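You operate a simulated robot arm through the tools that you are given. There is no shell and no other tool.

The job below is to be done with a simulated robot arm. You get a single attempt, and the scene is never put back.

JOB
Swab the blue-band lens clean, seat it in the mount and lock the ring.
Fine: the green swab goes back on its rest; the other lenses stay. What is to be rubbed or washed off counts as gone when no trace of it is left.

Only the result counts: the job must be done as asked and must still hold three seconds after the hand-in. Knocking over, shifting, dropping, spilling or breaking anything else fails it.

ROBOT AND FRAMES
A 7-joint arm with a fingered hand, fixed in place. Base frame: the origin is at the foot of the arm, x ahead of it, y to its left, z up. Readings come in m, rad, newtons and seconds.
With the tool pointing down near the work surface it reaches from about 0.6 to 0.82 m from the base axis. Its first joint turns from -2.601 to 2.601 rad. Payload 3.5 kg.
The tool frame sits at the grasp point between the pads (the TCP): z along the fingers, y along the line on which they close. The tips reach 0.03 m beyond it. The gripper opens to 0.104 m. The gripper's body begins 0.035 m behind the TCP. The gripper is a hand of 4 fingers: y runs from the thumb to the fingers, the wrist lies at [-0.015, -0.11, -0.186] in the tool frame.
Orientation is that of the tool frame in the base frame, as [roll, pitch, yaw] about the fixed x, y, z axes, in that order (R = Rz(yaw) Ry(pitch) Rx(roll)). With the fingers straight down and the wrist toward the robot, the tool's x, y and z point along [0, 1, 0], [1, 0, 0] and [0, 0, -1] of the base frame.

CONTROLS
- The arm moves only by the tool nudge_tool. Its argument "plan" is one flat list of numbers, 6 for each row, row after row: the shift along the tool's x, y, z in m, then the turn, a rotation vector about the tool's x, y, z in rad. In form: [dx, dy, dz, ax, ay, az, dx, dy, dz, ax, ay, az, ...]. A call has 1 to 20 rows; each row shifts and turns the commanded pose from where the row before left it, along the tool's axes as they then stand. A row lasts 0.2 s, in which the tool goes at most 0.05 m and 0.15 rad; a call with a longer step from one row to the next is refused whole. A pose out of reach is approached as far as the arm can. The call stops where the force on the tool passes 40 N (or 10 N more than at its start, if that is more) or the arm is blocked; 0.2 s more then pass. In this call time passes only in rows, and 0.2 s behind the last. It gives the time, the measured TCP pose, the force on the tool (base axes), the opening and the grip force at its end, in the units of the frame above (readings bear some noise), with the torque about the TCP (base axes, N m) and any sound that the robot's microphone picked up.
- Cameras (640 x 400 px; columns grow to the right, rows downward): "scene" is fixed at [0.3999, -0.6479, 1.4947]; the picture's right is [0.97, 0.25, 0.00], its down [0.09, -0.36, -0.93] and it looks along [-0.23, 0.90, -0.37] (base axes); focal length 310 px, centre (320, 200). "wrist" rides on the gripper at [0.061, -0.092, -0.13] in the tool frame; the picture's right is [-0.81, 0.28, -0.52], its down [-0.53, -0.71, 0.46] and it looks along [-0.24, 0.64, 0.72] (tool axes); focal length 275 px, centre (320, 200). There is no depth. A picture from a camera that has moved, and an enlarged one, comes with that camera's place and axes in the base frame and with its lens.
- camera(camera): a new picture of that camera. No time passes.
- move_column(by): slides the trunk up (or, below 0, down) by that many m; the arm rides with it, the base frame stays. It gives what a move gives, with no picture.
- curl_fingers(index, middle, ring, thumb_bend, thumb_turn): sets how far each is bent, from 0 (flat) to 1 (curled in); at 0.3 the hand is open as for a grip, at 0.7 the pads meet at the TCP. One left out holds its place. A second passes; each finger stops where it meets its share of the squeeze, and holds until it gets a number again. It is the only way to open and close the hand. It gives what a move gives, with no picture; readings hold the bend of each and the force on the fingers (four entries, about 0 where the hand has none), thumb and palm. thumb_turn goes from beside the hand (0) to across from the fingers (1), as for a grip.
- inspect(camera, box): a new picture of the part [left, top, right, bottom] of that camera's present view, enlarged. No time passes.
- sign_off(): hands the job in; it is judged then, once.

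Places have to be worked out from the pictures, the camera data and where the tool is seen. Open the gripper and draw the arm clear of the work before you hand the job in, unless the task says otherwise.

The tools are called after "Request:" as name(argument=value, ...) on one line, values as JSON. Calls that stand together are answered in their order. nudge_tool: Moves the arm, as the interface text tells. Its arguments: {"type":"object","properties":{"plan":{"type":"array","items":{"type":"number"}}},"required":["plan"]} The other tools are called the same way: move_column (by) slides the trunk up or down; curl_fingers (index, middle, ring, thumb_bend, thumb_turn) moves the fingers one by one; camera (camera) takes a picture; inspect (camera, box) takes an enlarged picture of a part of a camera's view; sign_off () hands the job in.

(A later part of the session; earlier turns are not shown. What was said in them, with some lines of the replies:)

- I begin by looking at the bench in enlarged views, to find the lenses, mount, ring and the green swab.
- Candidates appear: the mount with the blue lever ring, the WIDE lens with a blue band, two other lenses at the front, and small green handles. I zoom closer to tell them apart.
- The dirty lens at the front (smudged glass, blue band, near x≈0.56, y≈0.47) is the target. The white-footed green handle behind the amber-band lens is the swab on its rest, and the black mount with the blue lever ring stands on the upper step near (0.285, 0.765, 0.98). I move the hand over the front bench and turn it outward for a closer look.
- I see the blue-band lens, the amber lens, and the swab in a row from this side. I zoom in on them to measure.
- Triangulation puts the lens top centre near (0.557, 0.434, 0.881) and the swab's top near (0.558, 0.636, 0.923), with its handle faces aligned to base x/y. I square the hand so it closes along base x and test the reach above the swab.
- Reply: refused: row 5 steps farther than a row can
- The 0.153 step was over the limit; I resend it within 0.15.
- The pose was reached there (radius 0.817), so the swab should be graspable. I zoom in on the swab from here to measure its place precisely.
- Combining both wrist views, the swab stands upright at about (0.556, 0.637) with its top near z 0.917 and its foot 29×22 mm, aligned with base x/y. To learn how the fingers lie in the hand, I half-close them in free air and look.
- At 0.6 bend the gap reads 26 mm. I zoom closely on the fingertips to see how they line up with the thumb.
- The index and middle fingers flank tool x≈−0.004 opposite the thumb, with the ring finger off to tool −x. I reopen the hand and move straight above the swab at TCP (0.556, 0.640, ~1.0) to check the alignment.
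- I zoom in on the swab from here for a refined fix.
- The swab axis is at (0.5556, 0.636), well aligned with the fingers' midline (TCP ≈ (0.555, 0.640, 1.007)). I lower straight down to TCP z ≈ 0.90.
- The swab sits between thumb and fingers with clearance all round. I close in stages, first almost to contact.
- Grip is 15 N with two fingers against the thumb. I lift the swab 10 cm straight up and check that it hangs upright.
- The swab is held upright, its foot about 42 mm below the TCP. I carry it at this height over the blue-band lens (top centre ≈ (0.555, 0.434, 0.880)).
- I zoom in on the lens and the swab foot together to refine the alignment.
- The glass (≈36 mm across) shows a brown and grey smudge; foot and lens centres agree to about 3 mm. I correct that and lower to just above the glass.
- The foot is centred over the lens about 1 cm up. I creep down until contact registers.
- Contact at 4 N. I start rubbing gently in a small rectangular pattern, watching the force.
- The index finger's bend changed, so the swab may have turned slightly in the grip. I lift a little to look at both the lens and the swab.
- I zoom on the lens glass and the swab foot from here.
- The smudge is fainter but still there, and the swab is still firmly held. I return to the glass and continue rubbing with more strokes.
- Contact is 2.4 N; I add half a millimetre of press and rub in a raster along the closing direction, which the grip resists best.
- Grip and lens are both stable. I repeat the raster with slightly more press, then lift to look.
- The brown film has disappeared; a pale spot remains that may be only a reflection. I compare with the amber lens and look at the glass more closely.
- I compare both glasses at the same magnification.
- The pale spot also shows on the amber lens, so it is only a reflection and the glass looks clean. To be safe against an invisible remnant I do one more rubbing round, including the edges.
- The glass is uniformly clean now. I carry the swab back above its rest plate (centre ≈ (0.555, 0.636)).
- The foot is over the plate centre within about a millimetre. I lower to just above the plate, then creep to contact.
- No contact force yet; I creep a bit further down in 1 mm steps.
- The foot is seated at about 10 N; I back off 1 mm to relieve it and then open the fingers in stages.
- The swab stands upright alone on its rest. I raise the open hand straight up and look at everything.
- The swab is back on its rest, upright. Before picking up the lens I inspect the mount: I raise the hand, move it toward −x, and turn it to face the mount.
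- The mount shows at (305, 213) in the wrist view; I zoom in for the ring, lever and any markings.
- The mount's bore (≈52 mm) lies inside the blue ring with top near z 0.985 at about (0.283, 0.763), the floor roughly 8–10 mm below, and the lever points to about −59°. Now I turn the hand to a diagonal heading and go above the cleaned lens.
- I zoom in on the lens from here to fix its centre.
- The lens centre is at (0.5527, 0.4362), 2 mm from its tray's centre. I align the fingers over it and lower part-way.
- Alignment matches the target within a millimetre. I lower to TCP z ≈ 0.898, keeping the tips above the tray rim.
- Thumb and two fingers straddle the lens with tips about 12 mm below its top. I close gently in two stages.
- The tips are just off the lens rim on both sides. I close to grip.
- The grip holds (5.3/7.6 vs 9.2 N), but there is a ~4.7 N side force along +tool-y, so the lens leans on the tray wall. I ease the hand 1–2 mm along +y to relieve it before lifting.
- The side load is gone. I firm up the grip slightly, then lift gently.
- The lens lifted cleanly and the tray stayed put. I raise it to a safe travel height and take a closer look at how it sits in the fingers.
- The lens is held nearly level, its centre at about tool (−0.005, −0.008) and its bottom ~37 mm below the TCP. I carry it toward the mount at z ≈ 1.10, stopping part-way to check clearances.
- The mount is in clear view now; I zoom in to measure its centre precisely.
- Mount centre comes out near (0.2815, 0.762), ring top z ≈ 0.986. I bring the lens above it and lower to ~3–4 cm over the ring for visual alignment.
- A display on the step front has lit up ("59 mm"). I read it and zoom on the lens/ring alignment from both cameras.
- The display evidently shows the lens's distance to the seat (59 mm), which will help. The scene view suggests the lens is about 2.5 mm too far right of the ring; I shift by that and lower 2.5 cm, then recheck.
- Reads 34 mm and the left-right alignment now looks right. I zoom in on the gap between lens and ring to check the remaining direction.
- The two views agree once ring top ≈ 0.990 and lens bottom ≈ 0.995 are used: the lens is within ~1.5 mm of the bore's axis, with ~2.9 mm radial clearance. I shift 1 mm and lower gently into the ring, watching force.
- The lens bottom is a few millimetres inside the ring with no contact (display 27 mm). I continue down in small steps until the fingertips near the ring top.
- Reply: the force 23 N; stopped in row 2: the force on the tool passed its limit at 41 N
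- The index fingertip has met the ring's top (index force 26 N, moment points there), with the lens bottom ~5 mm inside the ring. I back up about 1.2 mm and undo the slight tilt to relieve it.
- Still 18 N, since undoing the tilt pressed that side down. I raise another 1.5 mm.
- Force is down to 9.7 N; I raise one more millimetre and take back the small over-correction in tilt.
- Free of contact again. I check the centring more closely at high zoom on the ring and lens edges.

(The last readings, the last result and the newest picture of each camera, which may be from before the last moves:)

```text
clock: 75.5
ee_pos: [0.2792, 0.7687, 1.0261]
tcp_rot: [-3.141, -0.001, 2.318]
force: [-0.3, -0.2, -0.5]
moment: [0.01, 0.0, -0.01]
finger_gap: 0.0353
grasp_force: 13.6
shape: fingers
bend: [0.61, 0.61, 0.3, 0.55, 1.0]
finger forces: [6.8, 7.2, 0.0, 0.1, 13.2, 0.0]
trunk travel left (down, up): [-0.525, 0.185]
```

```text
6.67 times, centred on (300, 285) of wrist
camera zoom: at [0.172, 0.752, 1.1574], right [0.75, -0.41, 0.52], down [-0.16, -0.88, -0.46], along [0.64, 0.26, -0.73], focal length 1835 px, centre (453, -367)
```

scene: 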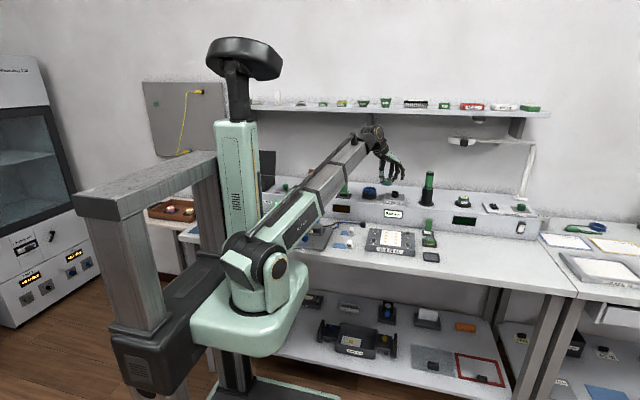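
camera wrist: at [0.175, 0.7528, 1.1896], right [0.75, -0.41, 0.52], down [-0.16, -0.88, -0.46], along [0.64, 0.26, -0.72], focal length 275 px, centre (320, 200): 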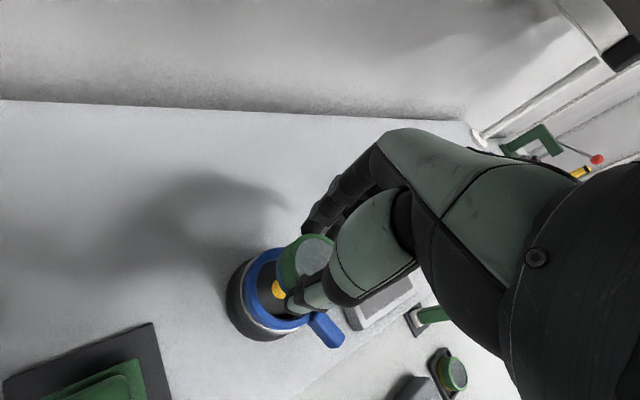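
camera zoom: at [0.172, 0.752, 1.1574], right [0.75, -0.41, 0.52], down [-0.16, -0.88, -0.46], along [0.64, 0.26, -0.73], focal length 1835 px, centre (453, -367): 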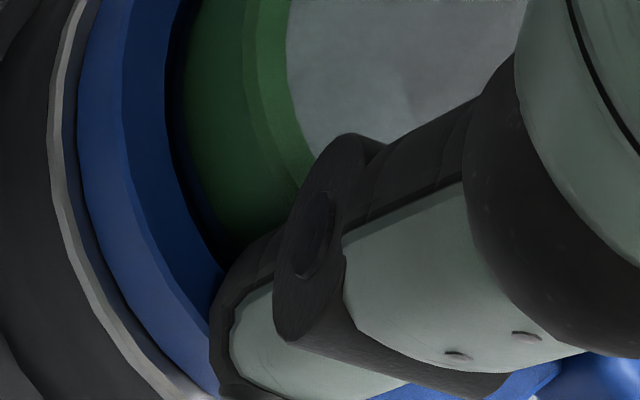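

Combining the views, the ring top is nearer z ≈ 0.995 and the lens sits ~2 mm toward −x of the bore axis, with its lower ~8 mm inside the ring. I shift 1.8 mm in +x to centre it before letting go.

Request:
nudge_tool(plan=[-0.0012, 0.0013, 0, 0, 0, 0, 0, 0, 0, 0, 0, 0])

Request:
inspect(camera="scene", box=[362, 184, 378, 194])

Request:
inspect(camera="wrist", box=[250, 215, 340, 300])

```text
clock: 76.1
ee_pos: [0.2827, 0.7695, 1.0273]
tcp_rot: [-3.14, -0.001, 2.317]
force: [0.1, 0.3, -0.9]
moment: [0.01, -0.01, -0.03]
finger_gap: 0.0355
grasp_force: 14.1
shape: fingers
bend: [0.61, 0.61, 0.3, 0.55, 1.0]
finger forces: [6.4, 7.2, 0.0, 0.1, 13.1, 0.0]
trunk travel left (down, up): [-0.525, 0.185]
```

```text
16.00 times, centred on (370, 189) of scene
camera zoom: at [0.3999, -0.6479, 1.4947], right [0.97, 0.25, 0.0], down [0.09, -0.36, -0.93], along [-0.23, 0.9, -0.37], focal length 4961 px, centre (-480, 376)
```

zoom: 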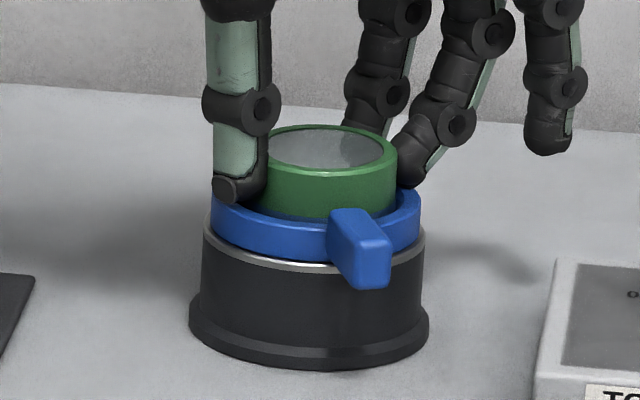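

```text
4.71 times, centred on (295, 258) of wrist
camera zoom: at [0.1742, 0.752, 1.1582], right [0.75, -0.41, 0.52], down [-0.16, -0.87, -0.46], along [0.64, 0.26, -0.72], focal length 1295 px, centre (438, -71)
```

zoom: 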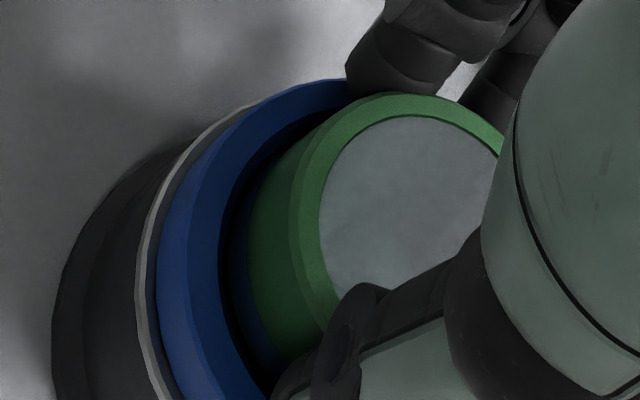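

Centring is within about a millimetre now. I release by opening thumb and fingers together just a few millimetres, so the lens drops guided by the bore and fingers.

Request:
curl_fingers(index=0.57, middle=0.57, thumb_bend=0.51)

Request:
inspect(camera="scene", box=[325, 175, 421, 225])

Request:
inspect(camera="scene", box=[362, 184, 378, 194])

Request:
inspect(camera="wrist", box=[250, 215, 340, 300])

```text
clock: 77.1
ee_pos: [0.2819, 0.7696, 1.0271]
tcp_rot: [3.14, -0.002, 2.317]
force: [-0.7, -0.4, 1.3]
moment: [0.0, -0.05, 0.01]
finger_gap: 0.0433
grasp_force: 1.2
shape: fingers
bend: [0.56, 0.56, 0.3, 0.51, 1.0]
finger forces: [0.0, 2.1, 0.0, 0.0, 0.3, 0.0]
trunk travel left (down, up): [-0.525, 0.185]
```

```text
6.67 times, centred on (373, 200) of scene
camera zoom: at [0.3999, -0.6479, 1.4947], right [0.97, 0.25, 0.0], down [0.09, -0.36, -0.93], along [-0.23, 0.9, -0.37], focal length 2067 px, centre (-33, 200)
```

zoom: 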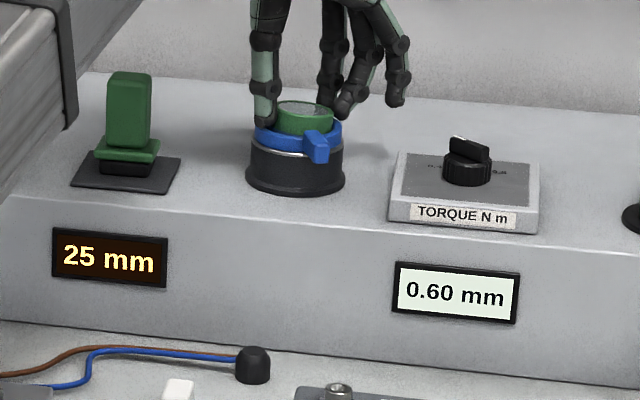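

```text
16.00 times, centred on (370, 189) of scene
camera zoom: at [0.3999, -0.6479, 1.4947], right [0.97, 0.25, 0.0], down [0.09, -0.36, -0.93], along [-0.23, 0.9, -0.37], focal length 4961 px, centre (-480, 376)
```

zoom: 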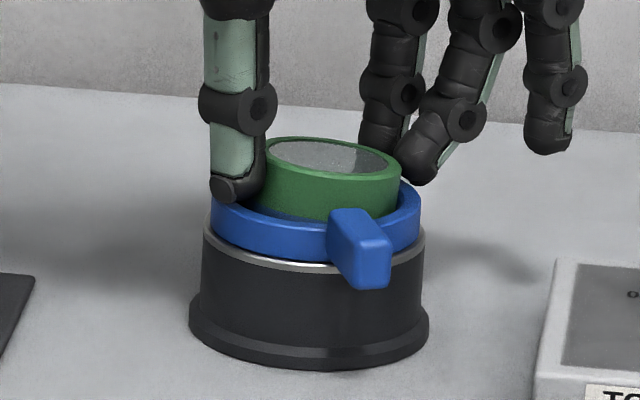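

```text
4.71 times, centred on (295, 258) of wrist
camera zoom: at [0.1741, 0.7518, 1.1584], right [0.75, -0.41, 0.52], down [-0.16, -0.87, -0.46], along [0.64, 0.26, -0.72], focal length 1295 px, centre (438, -71)
```

zoom: 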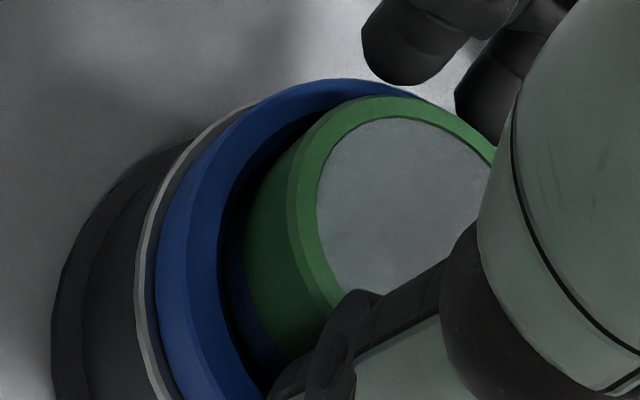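

The lens has tipped slightly, still leaning on the middle finger (2 N). I open a little more, evenly.

Request:
curl_fingers(index=0.53, middle=0.53, thumb_bend=0.48)

Request:
inspect(camera="scene", box=[325, 175, 421, 225])

Request:
inspect(camera="scene", box=[362, 184, 378, 194])

Request:
inspect(camera="wrist", box=[250, 215, 340, 300])

```text
clock: 78.1
ee_pos: [0.2822, 0.7694, 1.0269]
tcp_rot: [3.141, -0.002, 2.318]
force: [0.2, -0.1, 0.0]
moment: [0.01, 0.02, -0.01]
finger_gap: 0.0504
grasp_force: 0.0
shape: fingers
bend: [0.53, 0.53, 0.3, 0.48, 1.0]
finger forces: [0.0, 0.0, 0.1, 0.0, 0.1, 0.0]
trunk travel left (down, up): [-0.525, 0.185]
```

```text
6.67 times, centred on (373, 200) of scene
camera zoom: at [0.3999, -0.6479, 1.4947], right [0.97, 0.25, 0.0], down [0.09, -0.36, -0.93], along [-0.23, 0.9, -0.37], focal length 2067 px, centre (-33, 200)
```

zoom: 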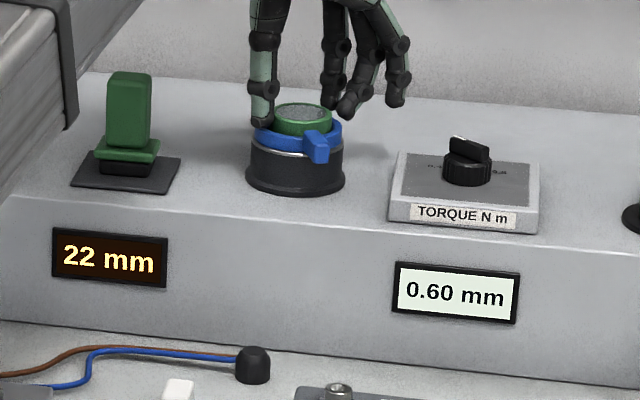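

```text
16.00 times, centred on (370, 189) of scene
camera zoom: at [0.3999, -0.6479, 1.4947], right [0.97, 0.25, 0.0], down [0.09, -0.36, -0.93], along [-0.23, 0.9, -0.37], focal length 4961 px, centre (-480, 376)
```

zoom: 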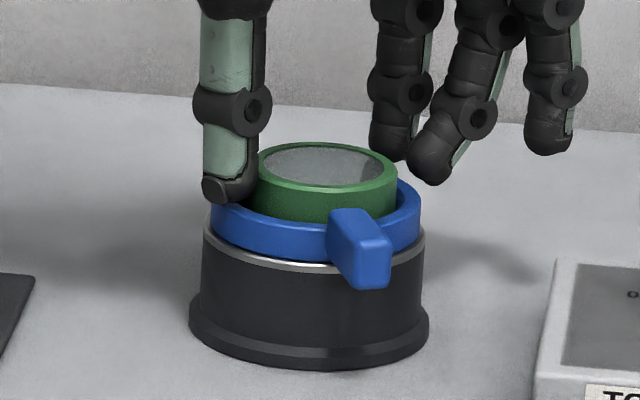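

```text
4.71 times, centred on (295, 258) of wrist
camera zoom: at [0.1742, 0.752, 1.1582], right [0.75, -0.41, 0.52], down [-0.16, -0.87, -0.46], along [0.64, 0.26, -0.72], focal length 1295 px, centre (438, -71)
```

zoom: 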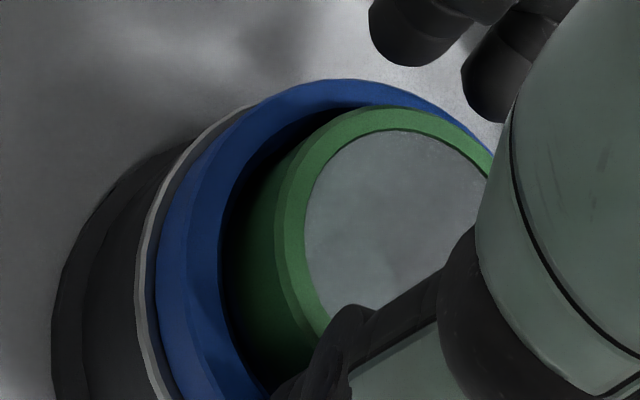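

The fingers are free (0 N) and the lens has dropped to rest (display 22 mm). I open wider, lift straight up, and look at how it sits.

Request:
curl_fingers(index=0.4, middle=0.4, thumb_bend=0.4)

Request:
nudge_tool(plan=[0, 0, -0.01, 0, 0, 0, 0, 0, -0.02, 0, 0, 0, 0, 0, -0.03, 0, 0, 0, 0, 0, -0.04, 0, 0, 0, 0, 0, 0, 0, 0, 0])

Request:
camera(camera="wrist")

Request:
inspect(camera="scene", box=[362, 184, 378, 194])

Request:
inspect(camera="scene", box=[325, 175, 421, 225])

```text
clock: 79.1
ee_pos: [0.2811, 0.7693, 1.0265]
tcp_rot: [3.14, -0.001, 2.319]
force: [0.1, -0.1, 0.3]
moment: [0.01, -0.03, 0.03]
finger_gap: 0.0772
grasp_force: 0.0
shape: fingers
bend: [0.4, 0.4, 0.3, 0.4, 0.99]
finger forces: [0.1, 0.0, 0.0, 0.0, 0.0, 0.1]
trunk travel left (down, up): [-0.525, 0.185]
```

```text
clock: 80.3
ee_pos: [0.2809, 0.7688, 1.1274]
tcp_rot: [-3.141, -0.001, 2.318]
force: [0.9, 0.7, 0.3]
moment: [0.02, -0.02, -0.02]
finger_gap: 0.0773
grasp_force: 0.0
shape: fingers
bend: [0.4, 0.4, 0.3, 0.4, 0.99]
finger forces: [0.0, 0.1, 0.0, 0.0, 0.0, 0.1]
trunk travel left (down, up): [-0.525, 0.185]
```

```text
taken
camera wrist: at [0.1741, 0.7513, 1.2588], right [0.75, -0.41, 0.52], down [-0.16, -0.87, -0.46], along [0.64, 0.26, -0.72], focal length 275 px, centre (320, 200)
```

wrist: 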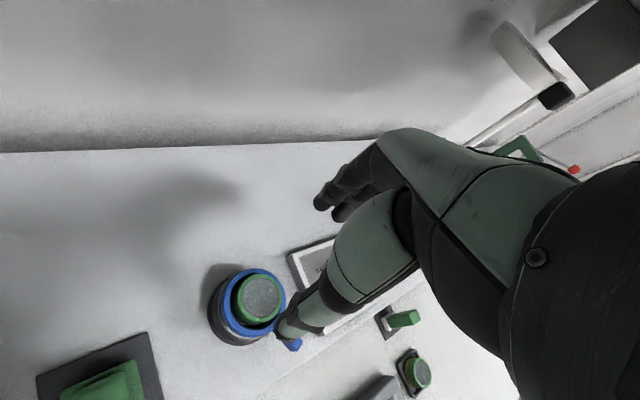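

```text
16.00 times, centred on (370, 189) of scene
camera zoom: at [0.3999, -0.6479, 1.4947], right [0.97, 0.25, 0.0], down [0.09, -0.36, -0.93], along [-0.23, 0.9, -0.37], focal length 4961 px, centre (-480, 376)
```

zoom: 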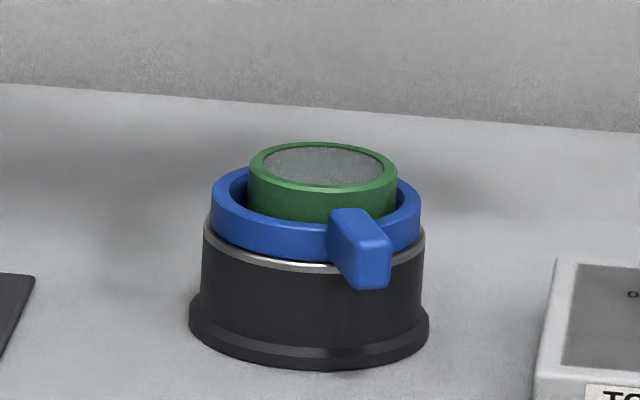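

```text
6.67 times, centred on (373, 200) of scene
camera zoom: at [0.3999, -0.6479, 1.4947], right [0.97, 0.25, 0.0], down [0.09, -0.36, -0.93], along [-0.23, 0.9, -0.37], focal length 2067 px, centre (-33, 200)
```

zoom: 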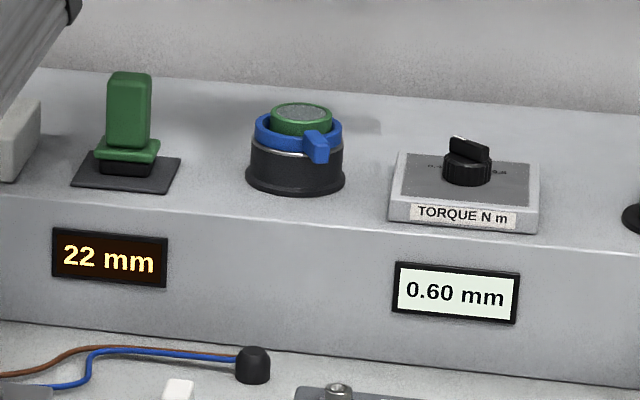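

The lens sits level inside the ring, about 10 mm proud of it. I look from above for its centring in the ring.

Request:
inspect(camera="wrist", box=[190, 250, 310, 360])

Request:
inspect(camera="wrist", box=[225, 260, 295, 335])

```text
3.64 times, centred on (250, 305) of wrist
camera zoom: at [0.1741, 0.7513, 1.2588], right [0.75, -0.41, 0.52], down [-0.16, -0.87, -0.46], along [0.64, 0.26, -0.72], focal length 1001 px, centre (574, -182)
```

zoom: 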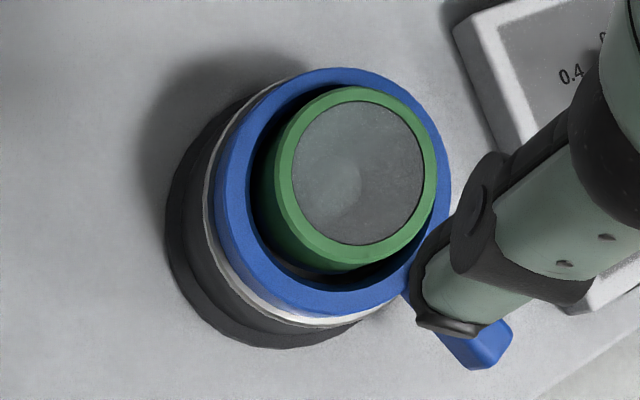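

```text
5.33 times, centred on (260, 298) of wrist
camera zoom: at [0.1741, 0.7513, 1.2588], right [0.75, -0.41, 0.52], down [-0.16, -0.87, -0.46], along [0.64, 0.26, -0.72], focal length 1468 px, centre (640, -320)
```

zoom: 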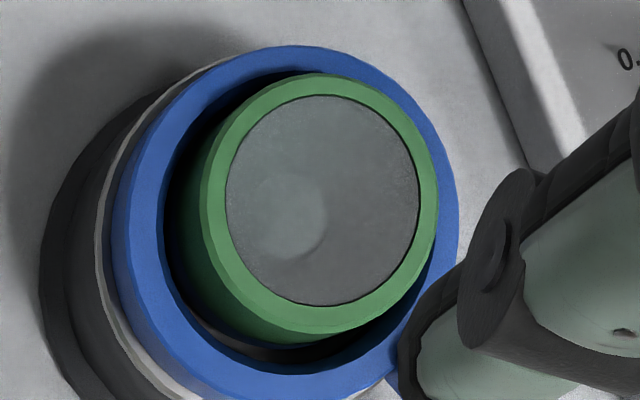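

The lens is centred within about a millimetre of the ring. Next is the lock: I close the hand to a compact "stick" and turn the wrist, then hover beside the lever's +x side to try a gentle clockwise push first.

Request:
curl_fingers(index=0.72, middle=0.72, ring=0.72, thumb_bend=0.72)

Request:
nudge_tool(plan=[0, 0, 0, 0, 0, 0.11, 0, 0, 0, 0, 0, 0.1, 0, 0, 0, 0, 0, 0.1, -0.0263, 0.0115, 0, 0, 0, 0, -0.0263, 0.0115, 0, 0, 0, 0, 0, 0, 0.03, 0, 0, 0, 0, 0, 0.025, 0, 0, 0, 0, 0, 0, 0, 0, 0])

Request:
camera(camera="wrist")

Request:
inspect(camera="scene", box=[350, 160, 414, 200])

```text
clock: 81.3
ee_pos: [0.2815, 0.7691, 1.1266]
tcp_rot: [3.141, -0.002, 2.318]
force: [-0.3, 0.5, 0.5]
moment: [0.0, -0.01, -0.01]
finger_gap: 0.0
grasp_force: 0.1
shape: fingers
bend: [0.72, 0.72, 0.72, 0.71, 1.0]
finger forces: [0.1, 0.0, 0.0, 0.0, 0.1, 0.0]
trunk travel left (down, up): [-0.525, 0.185]
```

```text
clock: 83.1
ee_pos: [0.3262, 0.7311, 1.0708]
tcp_rot: [-3.141, -0.002, 2.006]
force: [-0.2, 0.2, -0.4]
moment: [-0.02, 0.01, -0.04]
finger_gap: 0.0002
grasp_force: 0.1
shape: fingers
bend: [0.72, 0.72, 0.72, 0.71, 1.0]
finger forces: [0.0, 0.0, 0.0, 0.1, 0.0, 0.0]
trunk travel left (down, up): [-0.525, 0.185]
```

```text
taken
camera wrist: at [0.2175, 0.7478, 1.2023], right [0.59, -0.62, 0.52], down [-0.42, -0.78, -0.46], along [0.69, 0.05, -0.72], focal length 275 px, centre (320, 200)
```

wrist: 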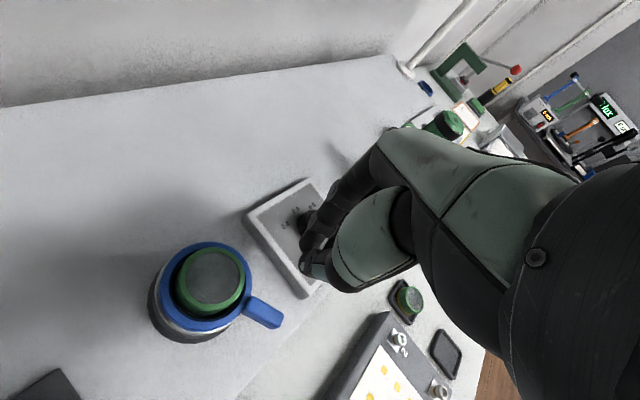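

```text
10.00 times, centred on (382, 180) of scene
camera zoom: at [0.3999, -0.6479, 1.4947], right [0.97, 0.25, 0.0], down [0.09, -0.36, -0.93], along [-0.23, 0.9, -0.37], focal length 3100 px, centre (-300, 400)
```

zoom: 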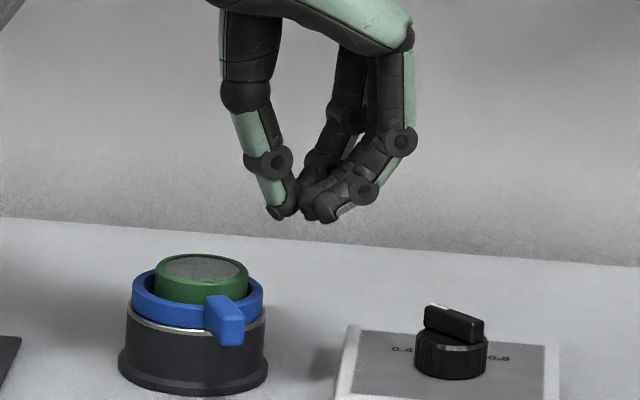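

The closed fingertips hover to the right of the lever (lever ≈ −66° from the mount centre, spanning z ≈ 0.985–1.003). I lower so the tips sit beside the lever.

Request:
nudge_tool(plan=[0, 0, 0.02, 0, 0, 0, 0, 0, 0.02, 0, 0, 0, 0, 0, 0.014, 0, 0, 0, 0, 0, 0, 0, 0, 0])

Request:
inspect(camera="wrist", box=[130, 180, 370, 360])

Request:
inspect(camera="scene", box=[350, 165, 414, 205])

```text
clock: 84.1
ee_pos: [0.325, 0.7297, 1.0176]
tcp_rot: [3.141, -0.002, 2.01]
force: [0.2, -0.2, -0.2]
moment: [0.0, -0.01, -0.01]
finger_gap: 0.0
grasp_force: 0.0
shape: fingers
bend: [0.72, 0.72, 0.72, 0.71, 1.0]
finger forces: [0.0, 0.1, 0.0, 0.0, 0.0, 0.0]
trunk travel left (down, up): [-0.525, 0.185]
```

```text
2.22 times, centred on (250, 270) of wrist
camera zoom: at [0.2176, 0.7473, 1.1489], right [0.59, -0.62, 0.52], down [-0.42, -0.78, -0.46], along [0.69, 0.05, -0.72], focal length 612 px, centre (476, 44)
```

zoom: 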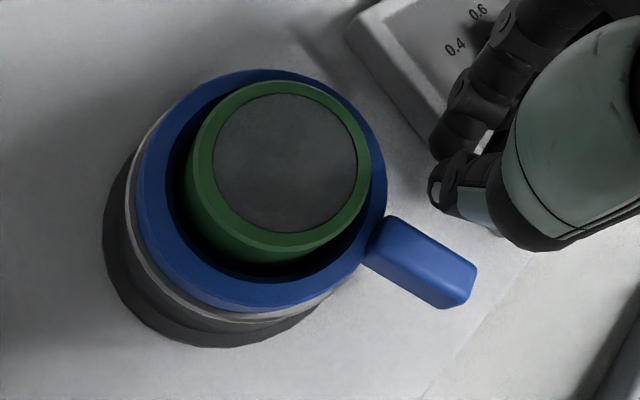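

```text
10.00 times, centred on (382, 185) of scene
camera zoom: at [0.3999, -0.6479, 1.4947], right [0.97, 0.25, 0.0], down [0.09, -0.36, -0.93], along [-0.23, 0.9, -0.37], focal length 3100 px, centre (-300, 350)
```

zoom: 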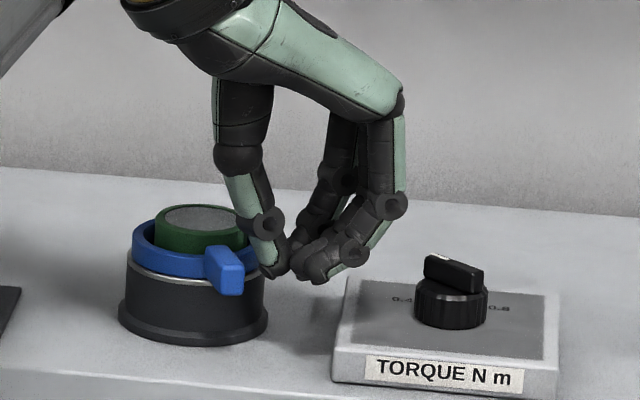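

The thumb tip is about 16 mm from the lever's right side, at the right height. I approach and push gently clockwise (−tool-y) in small steps, watching the force.

Request:
nudge_tool(plan=[0, -0.006, 0, 0, 0, 0, 0, -0.006, 0, 0, 0, 0, 0, 0, 0, 0, 0, 0])

Request:
nudge_tool(plan=[0, -0.002, 0, 0, 0, 0, 0, -0.002, 0, 0, 0, 0, 0, 0, 0, 0, 0, 0])

Request:
nudge_tool(plan=[0, -0.001, 0, 0, 0, 0, 0, -0.001, 0, 0, 0, 0, 0, 0, 0, 0, 0, 0])

Request:
inspect(camera="wrist", box=[130, 180, 370, 360])

```text
clock: 84.9
ee_pos: [0.3148, 0.7255, 1.017]
tcp_rot: [-3.141, -0.002, 2.007]
force: [1.0, 0.2, 0.2]
moment: [-0.02, -0.02, 0.02]
finger_gap: 0.0
grasp_force: 0.1
shape: fingers
bend: [0.72, 0.72, 0.72, 0.71, 1.0]
finger forces: [0.1, 0.0, 0.0, 0.1, 0.1, 0.1]
trunk travel left (down, up): [-0.525, 0.185]
```

```text
clock: 85.7
ee_pos: [0.3103, 0.7247, 1.0175]
tcp_rot: [-3.141, -0.003, 2.009]
force: [1.1, 0.8, 0.8]
moment: [-0.02, 0.03, -0.01]
finger_gap: 0.0
grasp_force: 0.0
shape: fingers
bend: [0.72, 0.72, 0.72, 0.71, 1.0]
finger forces: [0.0, 0.1, 0.0, 0.0, 0.1, 0.0]
trunk travel left (down, up): [-0.525, 0.185]
```

```text
clock: 86.5
ee_pos: [0.3076, 0.7236, 1.018]
tcp_rot: [3.141, -0.002, 2.008]
force: [-0.2, -0.1, 0.2]
moment: [-0.01, 0.01, 0.03]
finger_gap: 0.0
grasp_force: 0.0
shape: fingers
bend: [0.72, 0.72, 0.72, 0.71, 1.0]
finger forces: [0.1, 0.0, 0.0, 0.0, 0.1, 0.0]
trunk travel left (down, up): [-0.525, 0.185]
```

```text
2.22 times, centred on (250, 270) of wrist
camera zoom: at [0.2009, 0.7401, 1.1491], right [0.59, -0.62, 0.52], down [-0.42, -0.78, -0.46], along [0.69, 0.05, -0.72], focal length 612 px, centre (476, 44)
```

zoom: 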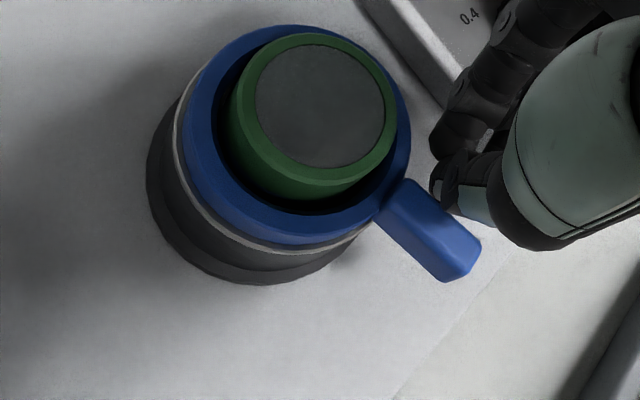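

The thumb is just reaching the lever's side. I continue in 1.5 mm steps.

Request:
nudge_tool(plan=[0, -0.0015, 0, 0, 0, 0, 0, -0.0015, 0, 0, 0, 0, 0, 0, 0, 0, 0, 0])

Request:
nudge_tool(plan=[0, -0.0015, 0, 0, 0, 0, 0, -0.0015, 0, 0, 0, 0, 0, 0, 0, 0, 0, 0])

Request:
inspect(camera="wrist", box=[130, 180, 370, 360])

```text
clock: 87.3
ee_pos: [0.305, 0.7227, 1.0171]
tcp_rot: [-3.14, -0.001, 2.008]
force: [1.3, 0.5, 1.0]
moment: [0.03, -0.01, 0.0]
finger_gap: 0.0
grasp_force: 0.1
shape: fingers
bend: [0.72, 0.72, 0.72, 0.71, 1.0]
finger forces: [0.0, 0.0, 0.1, 0.0, 0.0, 0.0]
trunk travel left (down, up): [-0.525, 0.185]
```

```text
clock: 88.1
ee_pos: [0.3043, 0.721, 1.0179]
tcp_rot: [3.141, -0.003, 2.007]
force: [0.6, 0.3, 1.3]
moment: [0.01, -0.04, 0.02]
finger_gap: 0.0002
grasp_force: 0.0
shape: fingers
bend: [0.72, 0.72, 0.72, 0.71, 1.0]
finger forces: [0.0, 0.0, 0.0, 0.0, 0.1, 0.0]
trunk travel left (down, up): [-0.525, 0.185]
```

```text
2.22 times, centred on (250, 270) of wrist
camera zoom: at [0.1955, 0.7379, 1.1489], right [0.59, -0.62, 0.52], down [-0.42, -0.78, -0.46], along [0.69, 0.05, -0.72], focal length 612 px, centre (476, 44)
```

zoom: 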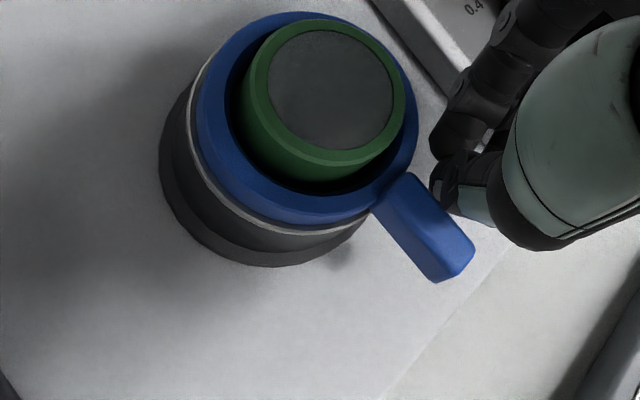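

The lever swung clockwise with only about 1 N, so that is the free direction. I keep pushing it round along the arc, turning the wrist along so the fingers trail clear of the lens.

Request:
nudge_tool(plan=[-0.0015, -0.0073, 0, 0, 0, 0.06, 0.0004, -0.008, 0, 0, 0, 0.06, 0.0012, -0.0079, 0, 0, 0, 0.06, 0, 0, 0, 0, 0, 0])

Request:
inspect(camera="wrist", box=[130, 160, 370, 360])

Request:
inspect(camera="scene", box=[340, 165, 404, 205])

```text
clock: 89.1
ee_pos: [0.2835, 0.7132, 1.0173]
tcp_rot: [-3.141, -0.004, 1.827]
force: [2.2, -0.7, 0.8]
moment: [0.02, 0.0, -0.02]
finger_gap: 0.0
grasp_force: 0.1
shape: fingers
bend: [0.72, 0.72, 0.72, 0.71, 1.0]
finger forces: [0.0, 0.1, 0.0, 0.1, 0.0, 0.1]
trunk travel left (down, up): [-0.525, 0.185]
```

```text
2.00 times, centred on (250, 260) of wrist
camera zoom: at [0.1793, 0.7488, 1.149], right [0.47, -0.72, 0.52], down [-0.56, -0.7, -0.46], along [0.69, -0.07, -0.72], focal length 551 px, centre (460, 80)
```

zoom: 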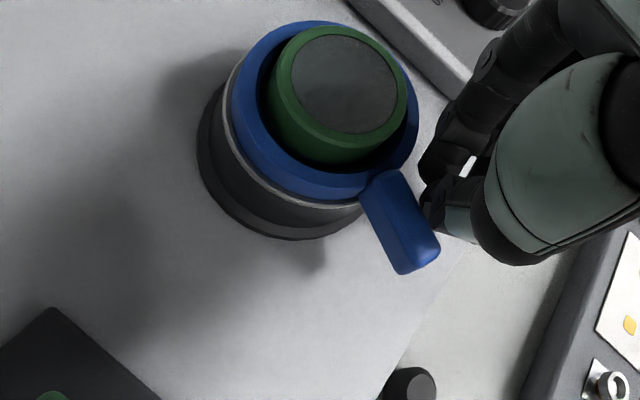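

```text
10.00 times, centred on (372, 185) of scene
camera zoom: at [0.3999, -0.6479, 1.4947], right [0.97, 0.25, 0.0], down [0.09, -0.36, -0.93], along [-0.23, 0.9, -0.37], focal length 3100 px, centre (-200, 350)
```

zoom: 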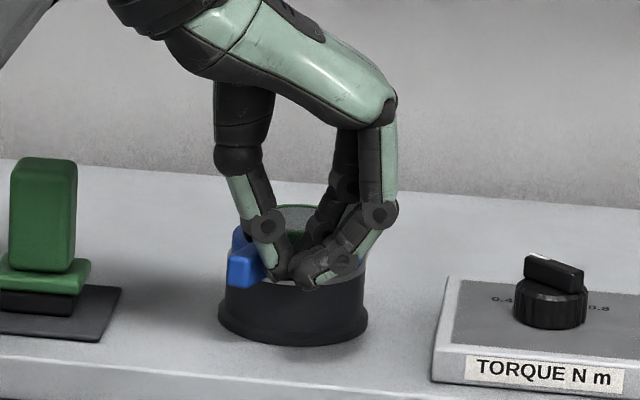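

Smooth rotation at about 2 N. I continue along the arc.

Request:
nudge_tool(plan=[0.0022, -0.0077, 0, 0, 0, 0.06, 0.003, -0.0075, 0, 0, 0, 0.06, 0, 0, 0, 0, 0, 0])

Request:
inspect(camera="wrist", box=[130, 160, 370, 360])

Request:
inspect(camera="scene", box=[340, 165, 404, 205])

```text
clock: 89.9
ee_pos: [0.2696, 0.713, 1.0195]
tcp_rot: [-3.141, -0.002, 1.706]
force: [22.0, -8.9, 4.8]
moment: [-0.13, -0.38, 0.04]
finger_gap: 0.0
grasp_force: 16.9
shape: fingers
bend: [0.71, 0.72, 0.72, 0.75, 1.0]
finger forces: [0.0, 0.2, 0.0, 0.0, 34.4, 0.0]
trunk travel left (down, up): [-0.525, 0.185]
```

```text
2.00 times, centred on (250, 260) of wrist
camera zoom: at [0.1714, 0.7612, 1.1499], right [0.38, -0.77, 0.52], down [-0.64, -0.62, -0.46], along [0.67, -0.15, -0.73], focal length 551 px, centre (460, 80)
```

zoom: 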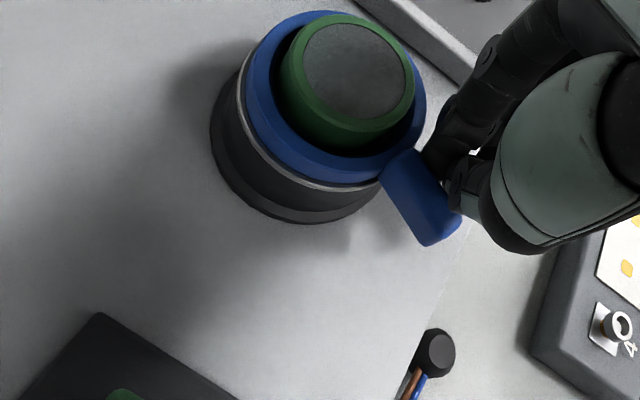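

```text
10.00 times, centred on (372, 185) of scene
camera zoom: at [0.3999, -0.6479, 1.4947], right [0.97, 0.25, 0.0], down [0.09, -0.36, -0.93], along [-0.23, 0.9, -0.37], focal length 3100 px, centre (-200, 350)
```

zoom: 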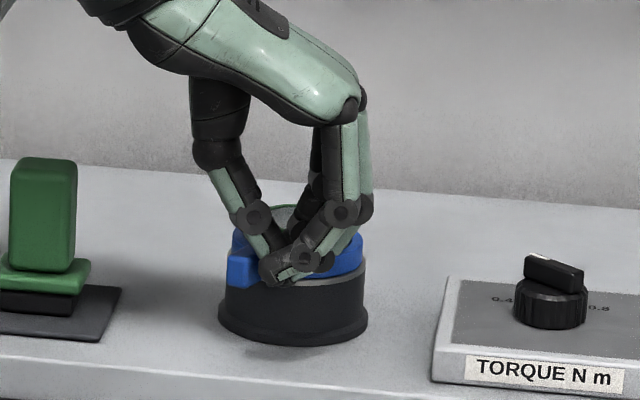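

The lever reached a hard stop (24 N, thumb loaded). I back off along the same path to relieve it and look at the final lever angle.

Request:
nudge_tool(plan=[-0.003, 0.0075, 0, 0, 0, -0.06, -0.0022, 0.0077, 0, 0, 0, -0.06, -0.001, 0.01, 0, 0, 0, 0, 0, 0, 0, 0, 0, 0])

Request:
nudge_tool(plan=[0, 0.005, -0.03, 0, 0, 0, 0, 0.005, -0.04, 0, 0, 0, 0, 0, 0, 0, 0, 0])

Request:
camera(camera="wrist")

Request:
inspect(camera="scene", box=[325, 175, 421, 225])

Request:
inspect(camera="scene", box=[362, 184, 378, 194])

```text
clock: 90.9
ee_pos: [0.2913, 0.7137, 1.0179]
tcp_rot: [3.14, -0.002, 1.829]
force: [-0.6, 1.0, 0.0]
moment: [0.01, -0.01, -0.03]
finger_gap: 0.0001
grasp_force: 0.1
shape: fingers
bend: [0.72, 0.72, 0.72, 0.72, 1.0]
finger forces: [0.1, 0.0, 0.0, 0.0, 0.2, 0.0]
trunk travel left (down, up): [-0.525, 0.185]
```

```text
clock: 91.7
ee_pos: [0.3014, 0.7145, 1.09]
tcp_rot: [-3.141, -0.001, 1.828]
force: [0.1, -0.5, 0.2]
moment: [0.03, 0.02, 0.0]
finger_gap: 0.0
grasp_force: 0.0
shape: fingers
bend: [0.72, 0.72, 0.72, 0.72, 1.0]
finger forces: [0.0, 0.0, 0.1, 0.1, 0.0, 0.0]
trunk travel left (down, up): [-0.525, 0.185]
```

```text
taken
camera wrist: at [0.1984, 0.7516, 1.2203], right [0.47, -0.71, 0.52], down [-0.55, -0.7, -0.46], along [0.69, -0.07, -0.73], focal length 275 px, centre (320, 200)
```

wrist: 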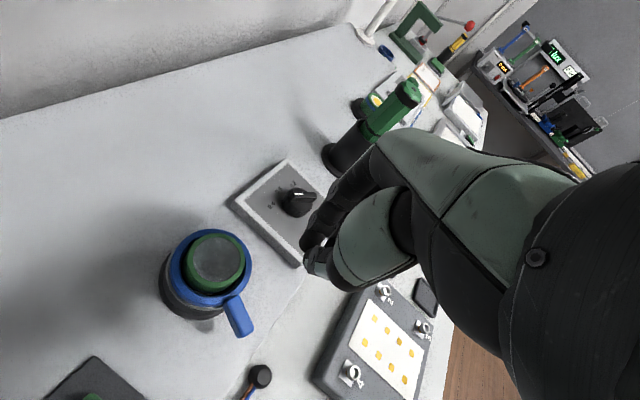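

```text
6.67 times, centred on (373, 200) of scene
camera zoom: at [0.3999, -0.6479, 1.4947], right [0.97, 0.25, 0.0], down [0.09, -0.36, -0.93], along [-0.23, 0.9, -0.37], focal length 2067 px, centre (-33, 200)
```

zoom: 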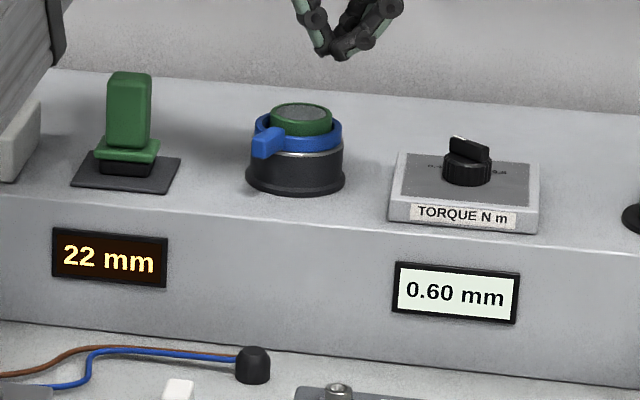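

```text
16.00 times, centred on (370, 189) of scene
camera zoom: at [0.3999, -0.6479, 1.4947], right [0.97, 0.25, 0.0], down [0.09, -0.36, -0.93], along [-0.23, 0.9, -0.37], focal length 4961 px, centre (-480, 376)
```

zoom: 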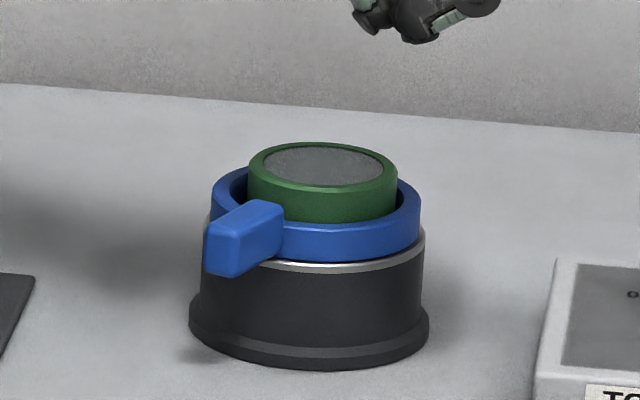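

The lever has gone from −66° to about −112° (≈46°) and stayed at its stop; the lens is level, its bottom about 14 mm below the ring top, i.e. down on the seat. I zoom in from above to confirm.

Request:
inspect(camera="wrist", box=[150, 215, 270, 345])

Request:
inspect(camera="scene", box=[390, 205, 470, 265])

```text
3.08 times, centred on (210, 280) of wrist
camera zoom: at [0.1984, 0.7516, 1.2203], right [0.47, -0.71, 0.52], down [-0.55, -0.7, -0.46], along [0.69, -0.07, -0.73], focal length 847 px, centre (658, -46)
```

zoom: 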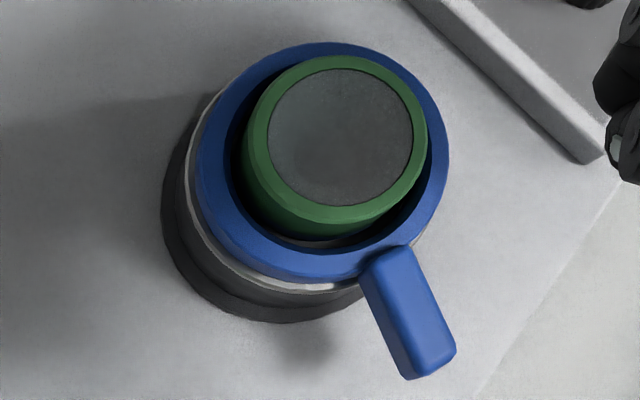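

```text
6.67 times, centred on (430, 235) of scene
camera zoom: at [0.3999, -0.6479, 1.4947], right [0.97, 0.25, 0.0], down [0.09, -0.36, -0.93], along [-0.23, 0.9, -0.37], focal length 2067 px, centre (-413, -33)
```

zoom: 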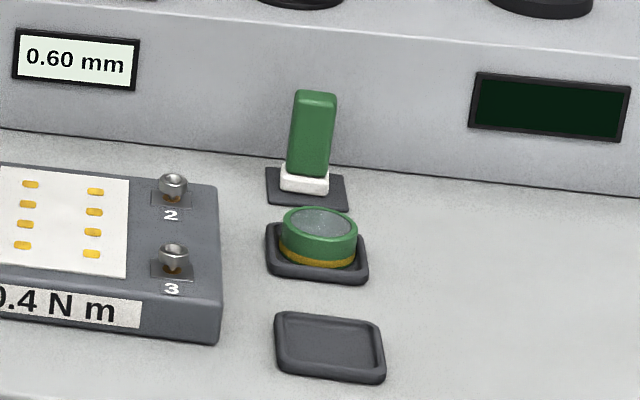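

The lens sits level in the seat, the ring is turned to its stop, the swab is upright on its rest, and the amber lens and trays are where they were. I draw the arm up and back clear of the work and open the hand.

Request:
nudge_tool(plan=[0, 0, -0.03, 0, 0, 0, 0, 0, -0.03, 0, 0, 0, -0.04, 0, -0.01, 0, 0, 0, -0.04, 0, -0.01, 0, 0, 0, -0.04, 0, -0.01, 0, 0, 0, -0.04, 0, 0, 0, 0, 0, 0, 0, 0, 0, 0, 0])

Request:
curl_fingers(index=0.3, middle=0.3, ring=0.3, thumb_bend=0.3)

Request:
camera(camera="scene")

Request:
inspect(camera="scene", box=[355, 175, 391, 205])

Request:
camera(camera="wrist")

```text
clock: 93.3
ee_pos: [0.3423, 0.5604, 1.1775]
tcp_rot: [-3.141, -0.001, 1.827]
force: [-0.5, -0.8, -0.5]
moment: [0.0, 0.01, 0.01]
finger_gap: 0.0001
grasp_force: 0.1
shape: fingers
bend: [0.72, 0.72, 0.72, 0.72, 1.0]
finger forces: [0.0, 0.1, 0.0, 0.0, 0.0, 0.0]
trunk travel left (down, up): [-0.525, 0.185]
```

```text
clock: 94.3
ee_pos: [0.3422, 0.5605, 1.1784]
tcp_rot: [3.141, -0.001, 1.828]
force: [-0.2, 0.2, -0.3]
moment: [-0.01, 0.02, 0.01]
finger_gap: 0.1028
grasp_force: 0.1
shape: fingers
bend: [0.3, 0.3, 0.3, 0.3, 0.98]
finger forces: [0.1, 0.0, 0.1, 0.0, 0.0, 0.0]
trunk travel left (down, up): [-0.525, 0.185]
```

```text
taken
```

scene: 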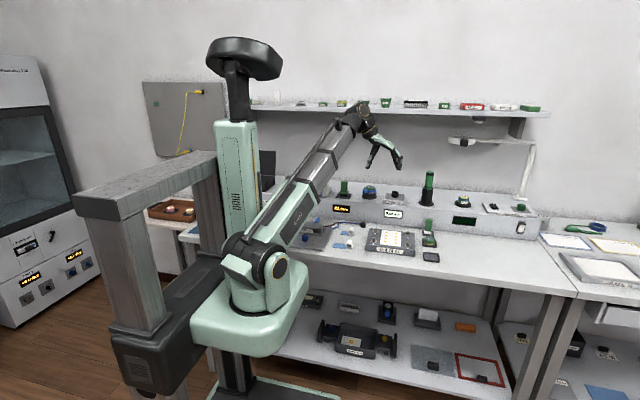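

```text
13.33 times, centred on (373, 190) of scene
camera zoom: at [0.3999, -0.6479, 1.4947], right [0.97, 0.25, 0.0], down [0.09, -0.36, -0.93], along [-0.23, 0.9, -0.37], focal length 4134 px, centre (-387, 333)
```

zoom: 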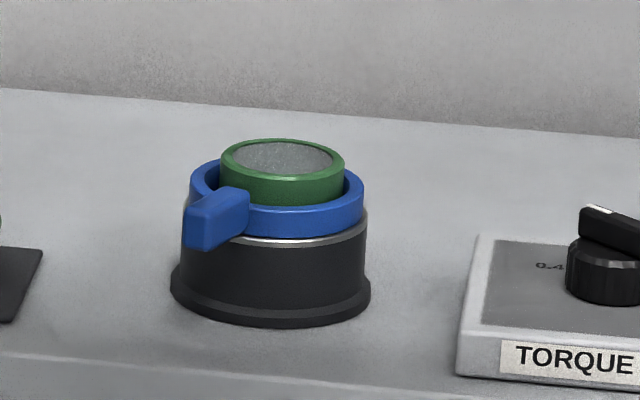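

```text
taken
camera wrist: at [0.2391, 0.5966, 1.3094], right [0.47, -0.71, 0.52], down [-0.55, -0.7, -0.46], along [0.69, -0.07, -0.73], focal length 275 px, centre (320, 200)
```

wrist: 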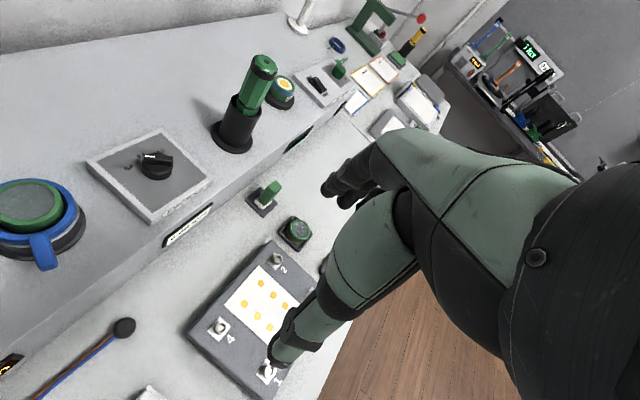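

Final check: the lens is seated level in the mount with the ring turned fully to its stop, the swab stands on its rest, the other lenses are untouched, and the open hand is clear at z ≈ 1.18. I hand the job in.

Request:
sign_off()

```text
The job is handed in.
```

I cleaned the blue-band lens, seated it in the mount and turned the ring to its stop. The job is handed in, and I have not seen the judgement.

- **Lens cleaning:** I rubbed the glass with the green swab until the brown smudge was gone. The pale spot still visible also shows on the amber-band lens, so I took it as a reflection.
- **Swab:** It stands upright on its rest plate. It turned a few degrees in the grip while rubbing.
- **Seating:** The lens lies level inside the ring, and all views put it on the seat floor. It is about 1–2 mm off centre. I did not press it down to check.
- **Ring:** I pushed the lever clockwise about 46° until it hit a hard stop, and it stayed there. The ring has no lock markings, so I took clockwise as the locking direction. I did not test the other way.
- **Force on the mount:** While I was lowering the lens, a fingertip landed on the ring and the force briefly reached 41 N. I backed off, and nothing appeared to have moved.
- **Other items:** The amber-band lens, both trays and the rest plate look where they were. The hand is open and clear of the work.
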